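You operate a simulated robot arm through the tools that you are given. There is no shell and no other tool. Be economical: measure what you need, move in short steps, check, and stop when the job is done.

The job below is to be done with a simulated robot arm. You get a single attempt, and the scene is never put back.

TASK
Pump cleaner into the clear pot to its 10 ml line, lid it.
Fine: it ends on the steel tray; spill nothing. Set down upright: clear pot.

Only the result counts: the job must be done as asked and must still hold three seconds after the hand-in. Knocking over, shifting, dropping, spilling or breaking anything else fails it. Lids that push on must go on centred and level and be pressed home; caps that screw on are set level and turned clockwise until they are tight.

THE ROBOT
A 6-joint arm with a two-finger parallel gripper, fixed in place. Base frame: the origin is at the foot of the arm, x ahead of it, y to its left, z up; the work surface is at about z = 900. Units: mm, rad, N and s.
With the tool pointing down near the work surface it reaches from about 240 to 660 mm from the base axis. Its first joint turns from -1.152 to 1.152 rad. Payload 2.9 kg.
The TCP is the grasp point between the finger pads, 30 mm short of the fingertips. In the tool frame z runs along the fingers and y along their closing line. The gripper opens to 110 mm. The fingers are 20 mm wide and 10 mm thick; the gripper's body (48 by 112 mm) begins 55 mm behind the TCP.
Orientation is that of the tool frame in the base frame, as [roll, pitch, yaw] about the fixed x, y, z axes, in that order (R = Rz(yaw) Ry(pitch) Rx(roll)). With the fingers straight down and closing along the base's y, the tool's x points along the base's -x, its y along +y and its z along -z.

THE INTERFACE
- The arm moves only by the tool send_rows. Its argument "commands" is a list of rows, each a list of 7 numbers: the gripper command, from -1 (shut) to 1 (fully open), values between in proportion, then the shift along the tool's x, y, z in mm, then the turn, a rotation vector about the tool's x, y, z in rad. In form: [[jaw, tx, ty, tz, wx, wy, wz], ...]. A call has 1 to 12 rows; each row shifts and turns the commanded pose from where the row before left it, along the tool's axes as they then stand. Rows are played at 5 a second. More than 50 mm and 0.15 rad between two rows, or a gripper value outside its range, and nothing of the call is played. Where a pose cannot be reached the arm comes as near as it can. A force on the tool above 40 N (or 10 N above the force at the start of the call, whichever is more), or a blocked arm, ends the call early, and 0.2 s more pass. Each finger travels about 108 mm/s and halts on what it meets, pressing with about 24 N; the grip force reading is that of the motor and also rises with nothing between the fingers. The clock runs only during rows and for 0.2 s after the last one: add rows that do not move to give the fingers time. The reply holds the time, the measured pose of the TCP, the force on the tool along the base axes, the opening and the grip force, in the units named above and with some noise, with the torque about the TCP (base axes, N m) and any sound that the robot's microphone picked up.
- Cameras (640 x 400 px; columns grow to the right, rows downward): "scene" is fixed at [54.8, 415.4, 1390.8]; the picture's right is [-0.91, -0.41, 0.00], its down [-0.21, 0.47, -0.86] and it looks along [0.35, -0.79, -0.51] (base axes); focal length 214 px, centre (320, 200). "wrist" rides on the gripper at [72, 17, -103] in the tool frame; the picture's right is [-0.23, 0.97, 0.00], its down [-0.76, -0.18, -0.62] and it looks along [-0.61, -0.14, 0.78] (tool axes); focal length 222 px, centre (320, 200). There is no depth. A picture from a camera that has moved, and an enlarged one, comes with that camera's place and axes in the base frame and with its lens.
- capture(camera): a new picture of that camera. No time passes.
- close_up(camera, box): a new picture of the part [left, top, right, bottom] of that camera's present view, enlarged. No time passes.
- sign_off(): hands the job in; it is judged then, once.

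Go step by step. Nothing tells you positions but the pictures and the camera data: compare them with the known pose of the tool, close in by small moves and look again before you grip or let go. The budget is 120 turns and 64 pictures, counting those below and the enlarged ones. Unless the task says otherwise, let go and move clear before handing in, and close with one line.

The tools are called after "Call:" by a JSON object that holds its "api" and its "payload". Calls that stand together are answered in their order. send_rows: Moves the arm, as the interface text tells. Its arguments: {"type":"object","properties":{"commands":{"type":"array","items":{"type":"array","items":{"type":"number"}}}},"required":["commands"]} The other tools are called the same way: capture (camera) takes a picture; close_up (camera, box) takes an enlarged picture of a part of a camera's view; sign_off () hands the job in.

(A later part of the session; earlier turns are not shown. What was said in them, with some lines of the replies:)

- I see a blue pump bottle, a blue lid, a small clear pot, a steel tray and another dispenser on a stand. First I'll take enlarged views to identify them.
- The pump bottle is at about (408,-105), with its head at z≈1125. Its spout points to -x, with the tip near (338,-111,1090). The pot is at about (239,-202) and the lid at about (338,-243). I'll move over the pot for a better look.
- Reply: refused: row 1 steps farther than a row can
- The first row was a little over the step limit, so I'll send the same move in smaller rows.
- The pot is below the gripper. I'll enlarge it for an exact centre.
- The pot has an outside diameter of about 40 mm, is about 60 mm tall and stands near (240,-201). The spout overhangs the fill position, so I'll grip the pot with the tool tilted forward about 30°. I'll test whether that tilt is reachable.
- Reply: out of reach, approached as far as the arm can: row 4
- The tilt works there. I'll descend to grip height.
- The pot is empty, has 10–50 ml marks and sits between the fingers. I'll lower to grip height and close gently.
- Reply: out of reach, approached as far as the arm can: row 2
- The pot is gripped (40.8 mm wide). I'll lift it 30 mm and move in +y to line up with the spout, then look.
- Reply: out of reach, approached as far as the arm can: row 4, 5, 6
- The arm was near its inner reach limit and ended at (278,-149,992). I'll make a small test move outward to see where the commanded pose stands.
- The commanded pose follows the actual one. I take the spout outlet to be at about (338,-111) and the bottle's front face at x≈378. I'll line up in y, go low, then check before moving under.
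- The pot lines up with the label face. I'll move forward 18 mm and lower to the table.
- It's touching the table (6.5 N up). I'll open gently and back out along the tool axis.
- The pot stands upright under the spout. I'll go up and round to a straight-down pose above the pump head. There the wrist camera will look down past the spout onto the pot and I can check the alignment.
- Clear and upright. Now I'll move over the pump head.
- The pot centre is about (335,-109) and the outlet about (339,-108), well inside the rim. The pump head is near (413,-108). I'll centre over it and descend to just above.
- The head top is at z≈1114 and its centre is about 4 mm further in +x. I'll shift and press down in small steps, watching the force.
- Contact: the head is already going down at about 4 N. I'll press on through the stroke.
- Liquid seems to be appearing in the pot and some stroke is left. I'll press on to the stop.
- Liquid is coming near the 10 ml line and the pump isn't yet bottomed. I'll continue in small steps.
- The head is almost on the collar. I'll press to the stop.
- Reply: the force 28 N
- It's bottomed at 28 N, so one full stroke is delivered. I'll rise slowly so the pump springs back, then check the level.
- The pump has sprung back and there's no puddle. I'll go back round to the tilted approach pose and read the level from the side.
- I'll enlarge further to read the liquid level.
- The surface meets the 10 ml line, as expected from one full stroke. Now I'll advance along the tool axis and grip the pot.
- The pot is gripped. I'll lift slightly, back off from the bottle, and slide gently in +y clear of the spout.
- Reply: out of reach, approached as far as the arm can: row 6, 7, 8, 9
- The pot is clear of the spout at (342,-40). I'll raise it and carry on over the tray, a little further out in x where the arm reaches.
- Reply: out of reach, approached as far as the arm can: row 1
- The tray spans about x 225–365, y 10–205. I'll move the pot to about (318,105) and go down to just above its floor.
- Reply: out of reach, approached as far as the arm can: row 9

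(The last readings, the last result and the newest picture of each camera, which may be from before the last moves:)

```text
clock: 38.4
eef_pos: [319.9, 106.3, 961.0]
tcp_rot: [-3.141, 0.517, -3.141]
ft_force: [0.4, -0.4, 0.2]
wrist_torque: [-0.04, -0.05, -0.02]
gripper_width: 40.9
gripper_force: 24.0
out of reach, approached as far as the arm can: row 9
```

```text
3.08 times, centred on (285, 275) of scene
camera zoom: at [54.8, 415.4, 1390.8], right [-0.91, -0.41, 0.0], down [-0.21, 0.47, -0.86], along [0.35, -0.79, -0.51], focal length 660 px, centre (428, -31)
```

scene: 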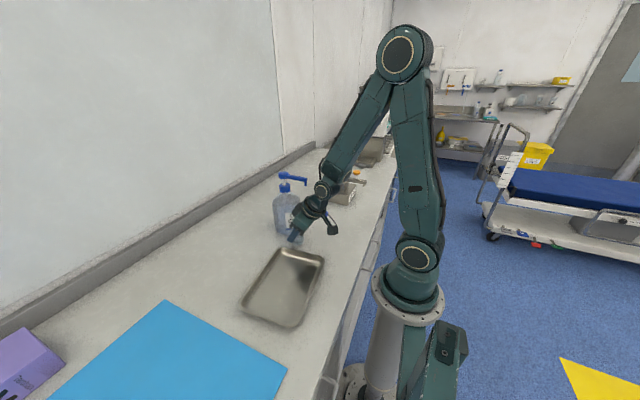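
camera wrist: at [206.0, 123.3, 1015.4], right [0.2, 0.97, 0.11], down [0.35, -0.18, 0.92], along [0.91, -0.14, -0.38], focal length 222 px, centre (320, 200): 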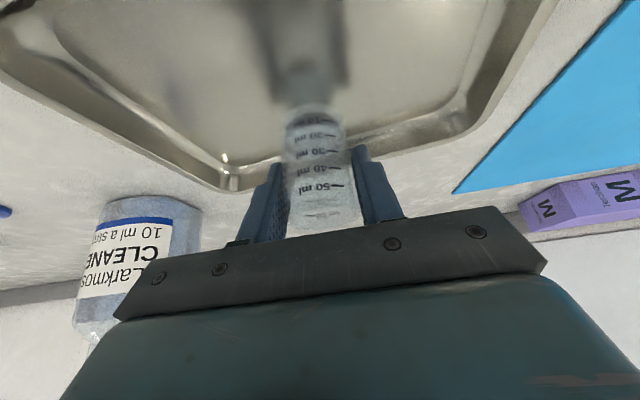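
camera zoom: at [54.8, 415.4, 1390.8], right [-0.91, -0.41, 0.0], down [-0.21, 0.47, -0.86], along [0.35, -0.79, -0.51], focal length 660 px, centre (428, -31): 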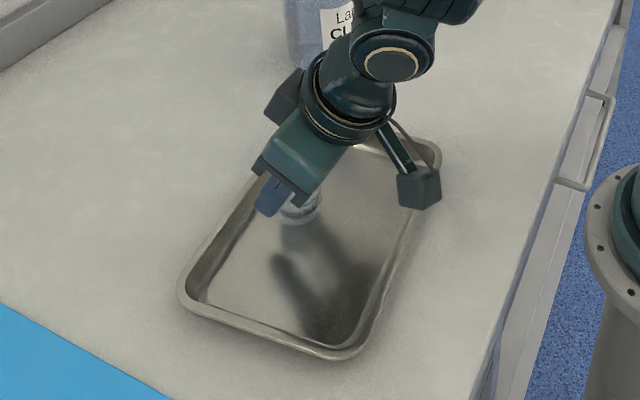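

It's over the tray floor, about 15 mm up. I'll lower in small steps with a slight outward shift to stay in reach, until it touches.

Call:
{"api": "send_rows", "payload": {"commands": [[-1, 1.1, 0, 4, 0, 0, 0], [-1, 1.1, 0, 4, 0, 0, 0], [-1, 1.1, 0, 4, 0, 0, 0], [-1, 0, 0, 0, 0, 0, 0]]}}

Call:
{"api": "close_up", "payload": {"camera": "scene", "box": [250, 220, 330, 290]}}

```text
clock: 39.4
eef_pos: [324.0, 106.4, 948.3]
tcp_rot: [-3.141, 0.519, 3.141]
ft_force: [-0.6, 0.3, -0.5]
wrist_torque: [-0.02, -0.03, 0.01]
gripper_width: 40.4
gripper_force: 24.4
```

```text
5.71 times, centred on (290, 255) of scene
camera zoom: at [54.8, 415.4, 1390.8], right [-0.91, -0.41, 0.0], down [-0.21, 0.47, -0.86], along [0.35, -0.79, -0.51], focal length 1226 px, centre (491, -114)
```

zoom: 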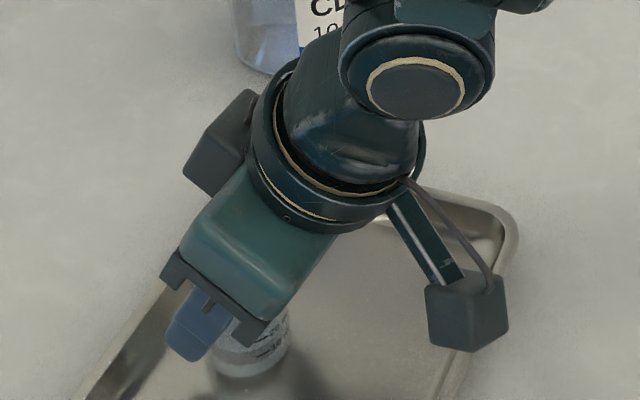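

No contact yet. I'll lower in 1 mm steps.

Call:
{"api": "send_rows", "payload": {"commands": [[-1, 0.5, 0, 0.9, 0, 0, 0], [-1, 0.5, 0, 0.9, 0, 0, 0], [-1, 0.5, 0, 0.9, 0, 0, 0], [-1, 0, 0, 0, 0, 0, 0]]}}

```text
clock: 40.4
eef_pos: [325.5, 107.1, 946.5]
tcp_rot: [3.141, 0.52, -3.14]
ft_force: [2.9, 1.1, 8.6]
wrist_torque: [0.07, -0.22, 0.04]
gripper_width: 40.2
gripper_force: 23.6
```

Contact at 8.6 N. I need to know whether it's the pot base or a fingertip touching, so I'll look close.

Call:
{"api": "close_up", "payload": {"camera": "scene", "box": [260, 255, 310, 290]}}

Call:
{"api": "capture", "payload": {"camera": "wrist"}}

```text
11.43 times, centred on (285, 272) of scene
camera zoom: at [54.8, 415.4, 1390.8], right [-0.91, -0.41, 0.0], down [-0.21, 0.47, -0.86], along [0.35, -0.79, -0.51], focal length 2451 px, centre (720, -629)
```

zoom: 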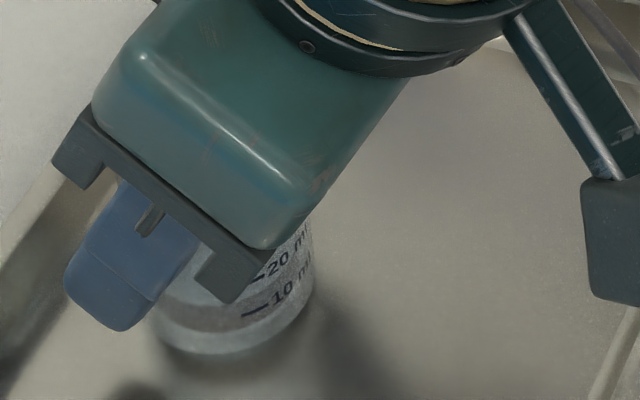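

```text
20 pictures are left
camera wrist: at [210.7, 124.2, 1000.9], right [0.2, 0.97, 0.11], down [0.35, -0.18, 0.92], along [0.92, -0.14, -0.38], focal length 222 px, centre (320, 200)
```

wrist: 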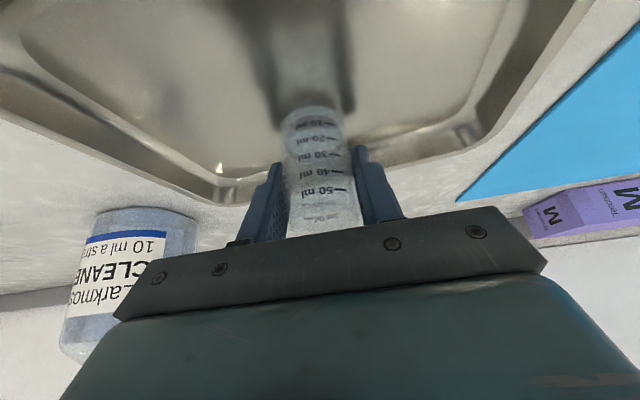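

The pot's base is on the tray floor and the fingers are clear of the wall. I'll release and back out along the tool axis.

Call:
{"api": "send_rows", "payload": {"commands": [[-0.2, 0, 0, 0, 0, 0, 0], [-0.1, 0, 0, 0, 0, 0, 0], [0.15, 0, 0, 0, 0, 0, 0], [0.15, 0, 0, 0, 0, 0, 0], [0.15, 0, 0, -12, 0, 0, 0], [0.15, 0, 0, -20, 0, 0, 0], [0.15, 0, 0, -25, 0, 0, 0], [0.15, 0, 0, 0, 0, 0, 0]]}}

Call:
{"api": "capture", "payload": {"camera": "wrist"}}

```text
clock: 42.2
eef_pos: [301.3, 110.2, 998.5]
tcp_rot: [-3.141, 0.518, 3.141]
ft_force: [0.7, -0.5, 0.4]
wrist_torque: [0.0, 0.02, 0.01]
gripper_width: 63.3
gripper_force: 0.0
out of reach, approached as far as the arm can: row 5, 6
```

```text
19 pictures are left
camera wrist: at [187.5, 126.9, 1053.1], right [0.2, 0.97, 0.11], down [0.35, -0.18, 0.92], along [0.91, -0.14, -0.38], focal length 222 px, centre (320, 200)
```

wrist: 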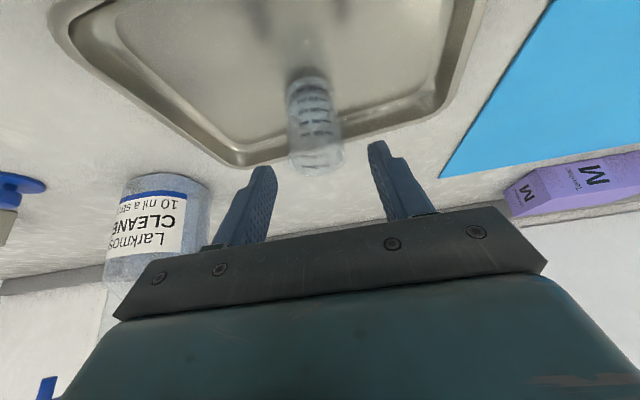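

The pot is standing free on the tray. I'll raise, straighten the tool and fly high over to the lid.

Call:
{"api": "send_rows", "payload": {"commands": [[0.15, -20, 0, -35, 0, 0, 0], [0.15, -20, 0, -35, 0, 0, 0], [0.15, 0, 0, 0, 0, 0.13, 0], [0.15, 0, 0, 0, 0, 0.13, 0], [0.15, 0, 0, 0, 0, 0.13, 0], [0.15, 0, 0, 0, 0, 0.13, 0], [0.15, 0, 0, -45, 0, 0, 0], [0.15, 0, 0, -45, 0, 0, 0], [0.15, 0, 0, -45, 0, 0, 0], [0.15, 0, 0, 0, 0, 0, 0]]}}

Call:
{"api": "capture", "payload": {"camera": "wrist"}}

```text
clock: 44.4
eef_pos: [301.1, 109.6, 1212.4]
tcp_rot: [3.141, -0.001, 3.141]
ft_force: [0.0, 0.4, -0.6]
wrist_torque: [0.0, 0.02, -0.02]
gripper_width: 63.4
gripper_force: 0.1
```

```text
18 pictures are left
camera wrist: at [228.2, 125.8, 1317.5], right [0.23, 0.97, 0.0], down [0.76, -0.18, 0.62], along [0.61, -0.14, -0.78], focal length 222 px, centre (320, 200)
```

wrist: 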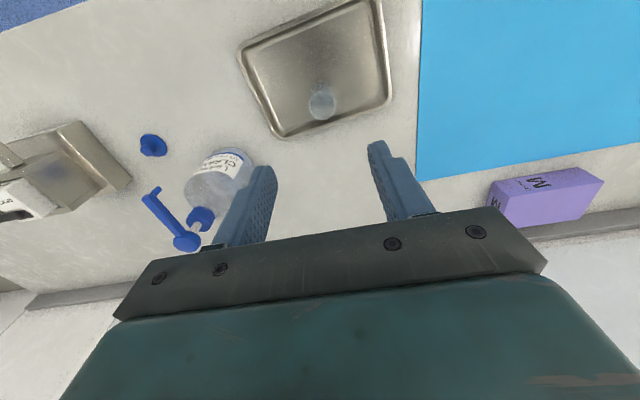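

All is standing as it should. I'll fly to above the lid.

Call:
{"api": "send_rows", "payload": {"commands": [[0.15, -4.9, -44, 0, 0, 0, 0], [0.15, -4.9, -44, 0, 0, 0, 0], [0.15, -4.9, -44, 0, 0, 0, 0], [0.15, -4.9, -44, 0, 0, 0, 0], [0.15, -4.9, -44, 0, 0, 0, 0], [0.15, -4.9, -44, 0, 0, 0, 0], [0.15, -4.9, -44, 0, 0, 0, 0], [0.15, -4.9, -43, 0, 0, 0, 0], [0.15, 0, 0, 45, 0, 0, 0], [0.15, 0, 0, 45, 0, 0, 0], [0.15, 0, 0, 0, 0, 0, 0]]}}

Call:
{"api": "close_up", "payload": {"camera": "wrist", "box": [260, 60, 380, 160]}}

```text
clock: 46.8
eef_pos: [340.2, -243.8, 1122.9]
tcp_rot: [-3.141, 0.001, -3.141]
ft_force: [0.4, 0.1, 0.5]
wrist_torque: [0.02, 0.01, 0.01]
gripper_width: 63.3
gripper_force: 0.0
```

```text
4.00 times, centred on (320, 110) of wrist
camera zoom: at [266.8, -226.0, 1226.5], right [0.23, 0.97, 0.0], down [0.76, -0.18, 0.62], along [0.61, -0.14, -0.78], focal length 888 px, centre (320, 560)
```

zoom: 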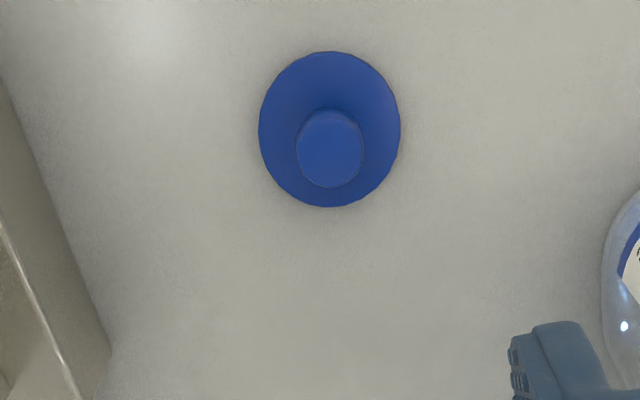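

The lid is centred at about (340,-239), with a 21 mm knob topping at z≈929. I'll centre on it and descend to just above the grip height.

Call:
{"api": "send_rows", "payload": {"commands": [[0.15, 0, 4.5, 40, 0, 0, 0], [0.15, 0, 0, 40, 0, 0, 0], [0.15, 0, 0, 40, 0, 0, 0], [0.15, 0, 0, 40, 0, 0, 0], [0.15, 0, 0, 13, 0, 0, 0], [0.15, 0, 0, 0, 0, 0, 0]]}}

Call:
{"api": "capture", "payload": {"camera": "wrist"}}

Call:
{"api": "close_up", "payload": {"camera": "scene", "box": [290, 180, 350, 225]}}

```text
clock: 48.2
eef_pos: [339.9, -237.8, 948.4]
tcp_rot: [-3.14, 0.0, -3.141]
ft_force: [-0.2, 0.2, 0.1]
wrist_torque: [-0.03, 0.03, 0.0]
gripper_width: 63.5
gripper_force: 0.1
```

```text
16 pictures are left
camera wrist: at [267.3, -220.7, 1053.2], right [0.23, 0.97, 0.0], down [0.76, -0.18, 0.62], along [0.61, -0.14, -0.78], focal length 222 px, centre (320, 200)
```

wrist: 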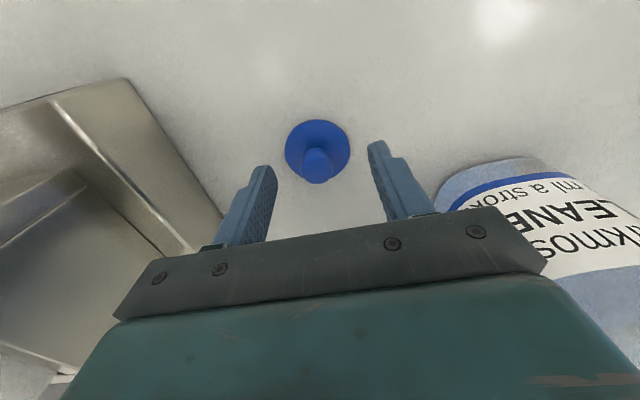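

```text
8.89 times, centred on (320, 202) of scene
camera zoom: at [54.8, 415.4, 1390.8], right [-0.91, -0.41, 0.0], down [-0.21, 0.47, -0.86], along [0.35, -0.79, -0.51], focal length 1906 px, centre (320, 178)
```

zoom: 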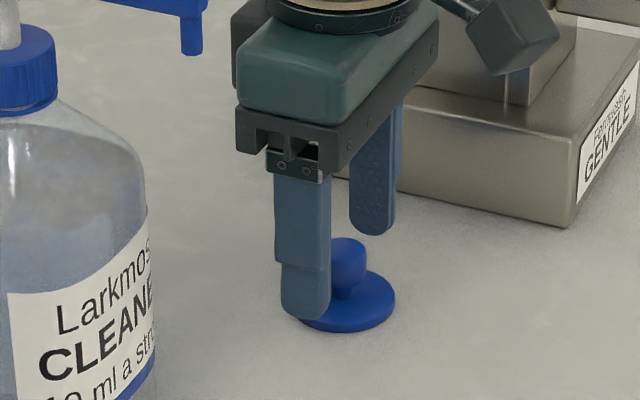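

Well aligned. I'll lower about 9 mm and close on the knob slowly.

Call:
{"api": "send_rows", "payload": {"commands": [[0.15, 1, -1, 5, 0, 0, 0], [0.15, 0, 0, 4, 0, 0, 0], [0, 0, 0, 0, 0, 0, 0], [-0.3, 0, 0, 0, 0, 0, 0], [-0.5, 0, 0, 0, 0, 0, 0], [-0.58, 0, 0, 0, 0, 0, 0], [-0.66, 0, 0, 0, 0, 0, 0], [-0.8, 0, 0, 0, 0, 0, 0], [-1, 0, 0, 0, 0, 0, 0], [-1, 0, 0, 0, 0, 0, 0]]}}

Call:
{"api": "close_up", "payload": {"camera": "scene", "box": [290, 180, 350, 225]}}

```text
clock: 50.4
eef_pos: [339.6, -238.8, 939.5]
tcp_rot: [-3.14, -0.001, 3.14]
ft_force: [0.2, -0.2, 0.7]
wrist_torque: [0.01, -0.02, -0.01]
gripper_width: 20.1
gripper_force: 24.0
```

```text
8.89 times, centred on (320, 202) of scene
camera zoom: at [54.8, 415.4, 1390.8], right [-0.91, -0.41, 0.0], down [-0.21, 0.47, -0.86], along [0.35, -0.79, -0.51], focal length 1906 px, centre (320, 178)
```

zoom: 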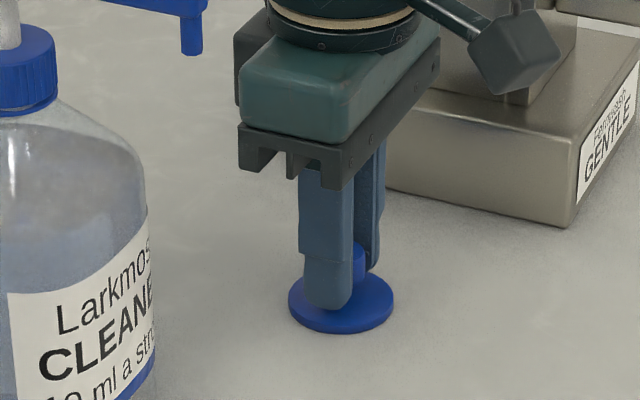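

Knob gripped at 20.1 mm. I'll lift straight up and look at the lid in the hand.

Call:
{"api": "send_rows", "payload": {"commands": [[-1, 0, 0, -10, 0, 0, 0], [-1, 0, 0, -40, 0, 0, 0], [-1, 0, 0, -45, 0, 0, 0], [-1, 0, 0, -45, 0, 0, 0], [-1, 0, 0, -45, 0, 0, 0], [-1, 0, 0, -45, 0, 0, 0], [-1, 0, 0, -45, 0, 0, 0], [-1, 0, 0, 0, 0, 0, 0]]}}

Call:
{"api": "close_up", "payload": {"camera": "wrist", "box": [260, 100, 380, 200]}}

Call:
{"api": "close_up", "payload": {"camera": "scene", "box": [280, 80, 360, 150]}}

```text
clock: 52.2
eef_pos: [339.2, -238.1, 1215.7]
tcp_rot: [-3.141, -0.002, -3.14]
ft_force: [-0.2, -0.2, -0.6]
wrist_torque: [-0.03, -0.01, -0.02]
gripper_width: 20.2
gripper_force: 24.4
```

```text
4.00 times, centred on (320, 150) of wrist
camera zoom: at [266.1, -220.7, 1320.7], right [0.23, 0.97, 0.0], down [0.76, -0.18, 0.62], along [0.61, -0.14, -0.78], focal length 888 px, centre (320, 400)
```

zoom: 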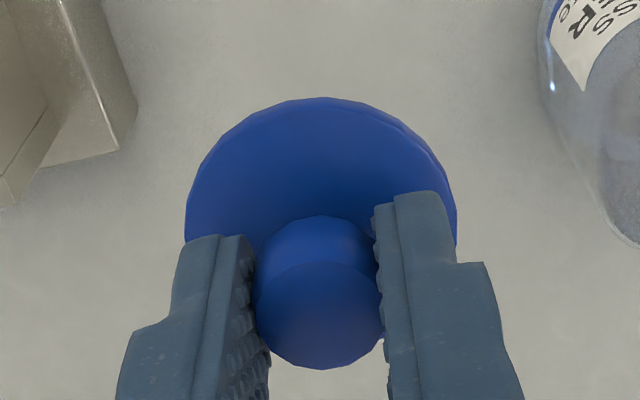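

```text
5.71 times, centred on (320, 115) of scene
camera zoom: at [54.8, 415.4, 1390.8], right [-0.91, -0.41, 0.0], down [-0.21, 0.47, -0.86], along [0.35, -0.79, -0.51], focal length 1226 px, centre (320, 686)
```

zoom: 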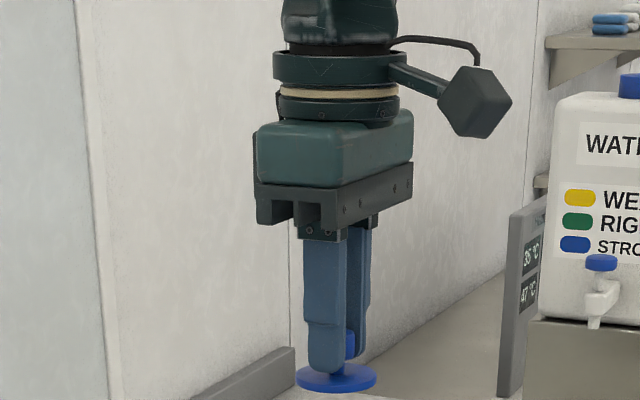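

The lid hangs level and centred on the TCP to within 1 mm. I'll fly to a spot where the wrist camera is right above the pot and measure its centre.

Call:
{"api": "send_rows", "payload": {"commands": [[-1, -6.9, 20, 0, 0, 0, 0], [-1, -6.9, 44, 0, 0, 0, 0], [-1, -6.9, 44, 0, 0, 0, 0], [-1, -6.9, 44, 0, 0, 0, 0], [-1, -6.9, 44, 0, 0, 0, 0], [-1, -6.9, 44, 0, 0, 0, 0], [-1, -6.9, 44, 0, 0, 0, 0], [-1, -6.9, 44, 0, 0, 0, 0], [-1, 0, 0, 40, 0, 0, 0], [-1, 0, 0, 40, 0, 0, 0], [-1, 0, 0, 35, 0, 0, 0], [-1, 0, 0, 0, 0, 0, 0]]}}

Call:
{"api": "close_up", "payload": {"camera": "wrist", "box": [260, 0, 380, 80]}}

```text
clock: 54.8
eef_pos: [394.6, 88.5, 1101.2]
tcp_rot: [3.139, 0.001, -3.141]
ft_force: [0.0, -1.0, -1.2]
wrist_torque: [0.03, 0.01, -0.01]
gripper_width: 20.1
gripper_force: 24.0
```

```text
5.00 times, centred on (320, 40) of wrist
camera zoom: at [321.3, 106.4, 1204.4], right [0.23, 0.97, 0.0], down [0.76, -0.18, 0.62], along [0.61, -0.14, -0.78], focal length 1111 px, centre (320, 1000)
```

zoom: 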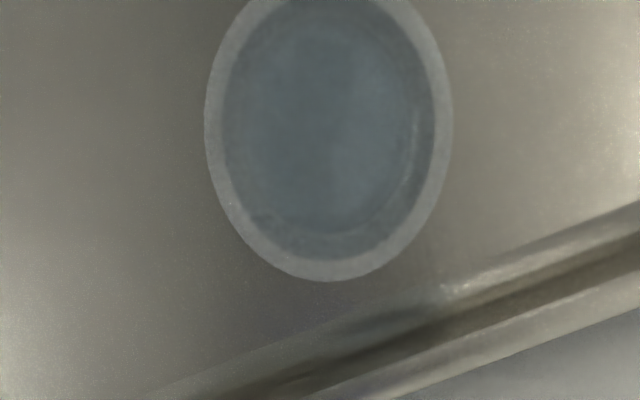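

The pot's centre is about (324,107.7). I'll move the lid over it and stop a little above the rim to check.

Call:
{"api": "send_rows", "payload": {"commands": [[-1, 24, 7, 0, 0, 0, 0], [-1, 24, 7, 0, 0, 0, 0], [-1, 22.6, 5.2, 0, 0, 0, 0], [-1, 0, 0, 35, 0, 0, 0], [-1, 0, 0, 30, 0, 0, 0], [-1, 0, 0, 0, 0, 0, 0], [-1, 0, 0, 0, 0, 0, 0]]}}

Call:
{"api": "close_up", "payload": {"camera": "scene", "box": [255, 210, 315, 280]}}

Call:
{"api": "close_up", "payload": {"camera": "wrist", "box": [260, 80, 380, 180]}}

```text
clock: 56.4
eef_pos: [324.8, 108.0, 1035.4]
tcp_rot: [3.14, -0.001, 3.141]
ft_force: [0.8, 0.4, -0.2]
wrist_torque: [0.03, -0.01, 0.01]
gripper_width: 20.3
gripper_force: 24.0
```

```text
5.71 times, centred on (285, 245) of scene
camera zoom: at [54.8, 415.4, 1390.8], right [-0.91, -0.41, 0.0], down [-0.21, 0.47, -0.86], along [0.35, -0.79, -0.51], focal length 1226 px, centre (520, -57)
```

zoom: 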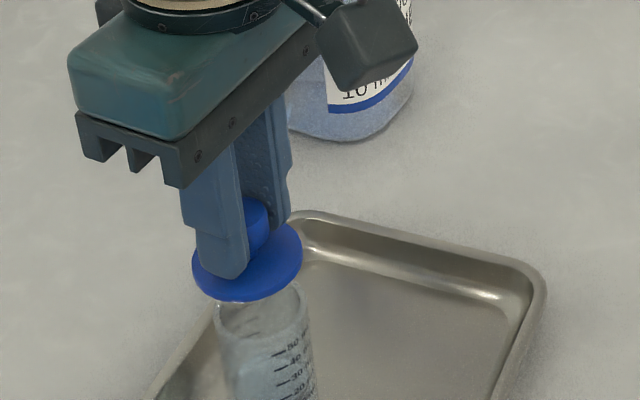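

```text
4.00 times, centred on (320, 130) of wrist
camera zoom: at [251.5, 126.2, 1140.1], right [0.23, 0.97, 0.0], down [0.76, -0.18, 0.62], along [0.61, -0.14, -0.78], focal length 888 px, centre (320, 480)
```

zoom: 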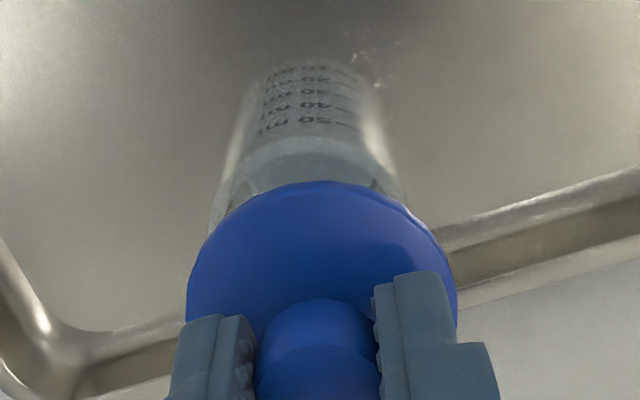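

The pot looks to be about 1–2 mm to -y of the lid axis. I'll enlarge to measure that before lowering.

Call:
{"api": "close_up", "payload": {"camera": "wrist", "box": [300, 90, 370, 140]}}

Call:
{"api": "close_up", "payload": {"camera": "scene", "box": [280, 245, 320, 285]}}

```text
8.00 times, centred on (335, 115) of wrist
camera zoom: at [251.5, 126.2, 1140.1], right [0.23, 0.97, 0.0], down [0.76, -0.18, 0.62], along [0.61, -0.14, -0.78], focal length 1777 px, centre (200, 880)
```

zoom: 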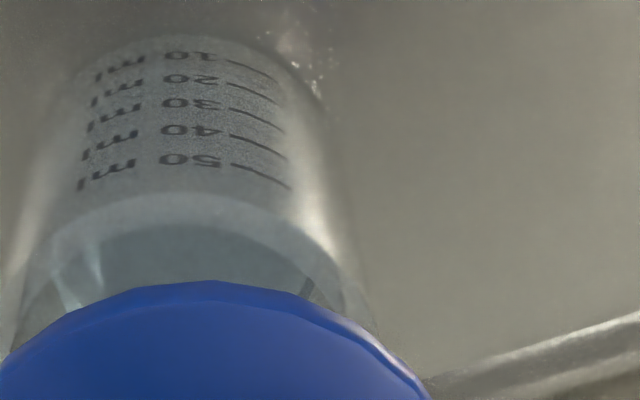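

```text
10.00 times, centred on (300, 265) of scene
camera zoom: at [54.8, 415.4, 1390.8], right [-0.91, -0.41, 0.0], down [-0.21, 0.47, -0.86], along [0.35, -0.79, -0.51], focal length 2145 px, centre (520, -450)
```

zoom: 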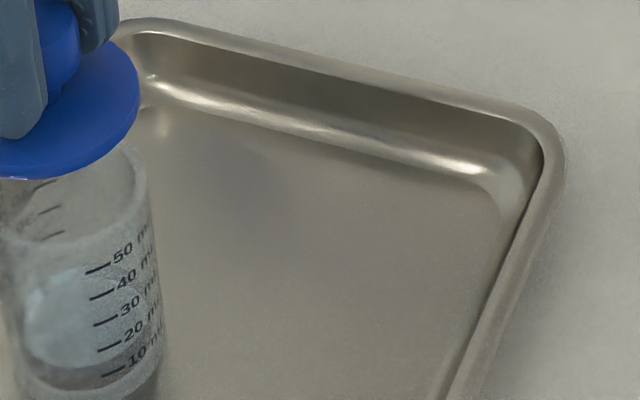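

The pot is about 1.6 mm to -y and 0.7 mm to -x of the lid. I'll correct that and lower close to the rim.

Call:
{"api": "send_rows", "payload": {"commands": [[-1, 0.7, -1.5, 6, 0, 0, 0], [-1, 0, 0, 8, 0, 0, 0], [-1, 0, 0, 4, 0, 0, 0], [-1, 0, 0, 3, 0, 0, 0], [-1, 0, 0, 2, 0, 0, 0], [-1, 0, 0, 0, 0, 0, 0]]}}

Call:
{"api": "close_up", "payload": {"camera": "scene", "box": [255, 230, 315, 280]}}

```text
clock: 57.8
eef_pos: [324.9, 107.4, 1014.2]
tcp_rot: [-3.141, 0.0, -3.141]
ft_force: [0.6, -0.6, -0.2]
wrist_torque: [-0.02, -0.02, -0.02]
gripper_width: 20.1
gripper_force: 24.5
```

```text
8.00 times, centred on (285, 255) of scene
camera zoom: at [54.8, 415.4, 1390.8], right [-0.91, -0.41, 0.0], down [-0.21, 0.47, -0.86], along [0.35, -0.79, -0.51], focal length 1716 px, centre (600, -240)
```

zoom: 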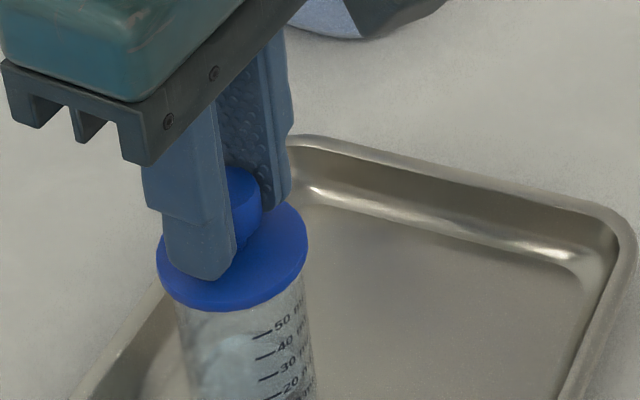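

Alignment is now within about half a millimetre. I'll lower in small steps until contact.

Call:
{"api": "send_rows", "payload": {"commands": [[-1, 0, 0, 2, 0, 0, 0], [-1, 0, 0, 2, 0, 0, 0], [-1, 0, 0, 2, 0, 0, 0], [-1, 0, 0, 0, 0, 0, 0]]}}

```text
clock: 58.8
eef_pos: [323.9, 106.6, 1007.2]
tcp_rot: [3.142, 0.001, -3.14]
ft_force: [0.6, -0.6, -0.7]
wrist_torque: [-0.03, 0.08, -0.02]
gripper_width: 19.9
gripper_force: 24.0
```

Call:
{"api": "send_rows", "payload": {"commands": [[-1, 0, 0, 1.5, 0, 0, 0], [-1, 0, 0, 1.5, 0, 0, 0], [-1, 0, 0, 0, 0, 0, 0]]}}

Call:
{"api": "close_up", "payload": {"camera": "scene", "box": [255, 230, 315, 280]}}

```text
clock: 59.6
eef_pos: [322.7, 107.1, 1004.9]
tcp_rot: [3.141, 0.004, 3.141]
ft_force: [0.5, -2.4, 26.1]
wrist_torque: [-0.07, -0.17, 0.0]
gripper_width: 20.4
gripper_force: 24.0
heard: snap
```

```text
8.00 times, centred on (285, 255) of scene
camera zoom: at [54.5, 415.2, 1390.9], right [-0.91, -0.41, 0.0], down [-0.21, 0.47, -0.86], along [0.35, -0.79, -0.51], focal length 1716 px, centre (600, -240)
```

zoom: 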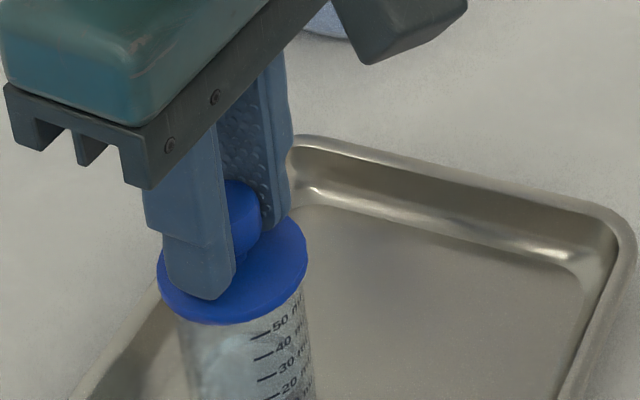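

The lid snapped on at 26 N. I'll give a small extra press to be sure it's home, then let go and rise straight up.

Call:
{"api": "send_rows", "payload": {"commands": [[-1, 0, 0, 0.6, 0, 0, 0], [-1, 0, 0, 0, 0, 0, 0]]}}

Call:
{"api": "send_rows", "payload": {"commands": [[-1, 0, 0, -1.5, 0, 0, 0], [-0.5, 0, 0, 0, 0, 0, 0], [-0.2, 0, 0, 0, 0, 0, 0], [0.1, 0, 0, 0, 0, 0, 0], [0.1, 0, 0, -20, 0, 0, 0], [0.1, 0, 0, -40, 0, 0, 0], [0.1, 0, 0, -45, 0, 0, 0], [0.1, 0, 0, -45, 0, 0, 0], [0.1, 0, 0, 0, 0, 0, 0]]}}

Call:
{"api": "close_up", "payload": {"camera": "scene", "box": [255, 230, 315, 290]}}

Call:
{"api": "capture", "payload": {"camera": "wrist"}}

```text
clock: 60.2
eef_pos: [324.3, 106.4, 1004.1]
tcp_rot: [3.14, 0.002, 3.141]
ft_force: [3.3, -1.6, 25.5]
wrist_torque: [-0.04, -0.3, -0.04]
gripper_width: 20.1
gripper_force: 23.7
```

```text
clock: 62.2
eef_pos: [323.0, 106.6, 1156.0]
tcp_rot: [3.141, 0.0, -3.141]
ft_force: [1.0, 0.7, 0.1]
wrist_torque: [-0.01, 0.0, 0.0]
gripper_width: 60.4
gripper_force: 0.0
```

```text
6.67 times, centred on (285, 260) of scene
camera zoom: at [54.8, 415.4, 1390.8], right [-0.91, -0.41, 0.0], down [-0.21, 0.47, -0.86], along [0.35, -0.79, -0.51], focal length 1430 px, centre (553, -200)
```

zoom: 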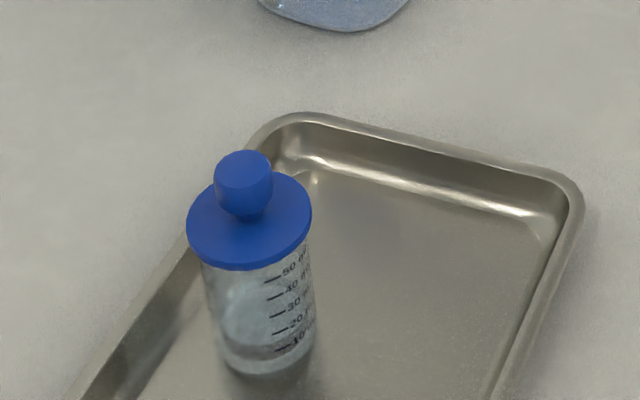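

```text
3 pictures are left
camera wrist: at [250.0, 124.0, 1260.3], right [0.23, 0.97, 0.0], down [0.76, -0.18, 0.62], along [0.61, -0.14, -0.78], focal length 222 px, centre (320, 200)
```

wrist: 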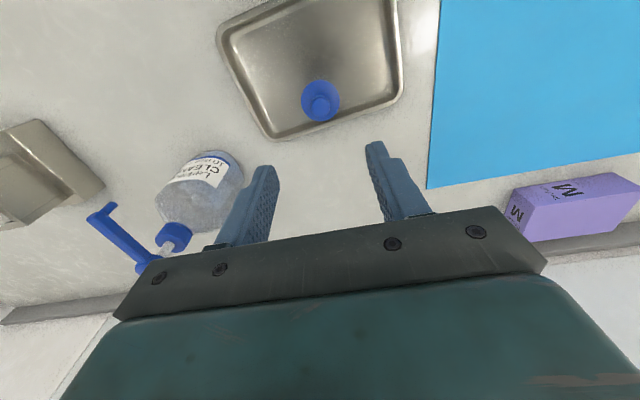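

The lidded pot stands upright on the tray with its lid level and snapped home. The bottle hasn't moved and the arm is clear, so I'm handing in.

Call:
{"api": "sign_off", "payload": {}}

```text
The job is handed in.
```

I pumped one full 10 ml stroke of cleaner into the clear pot, filling it to the 10 ml line. The pot now stands upright on the steel tray with its lid snapped on, and I saw no spills.
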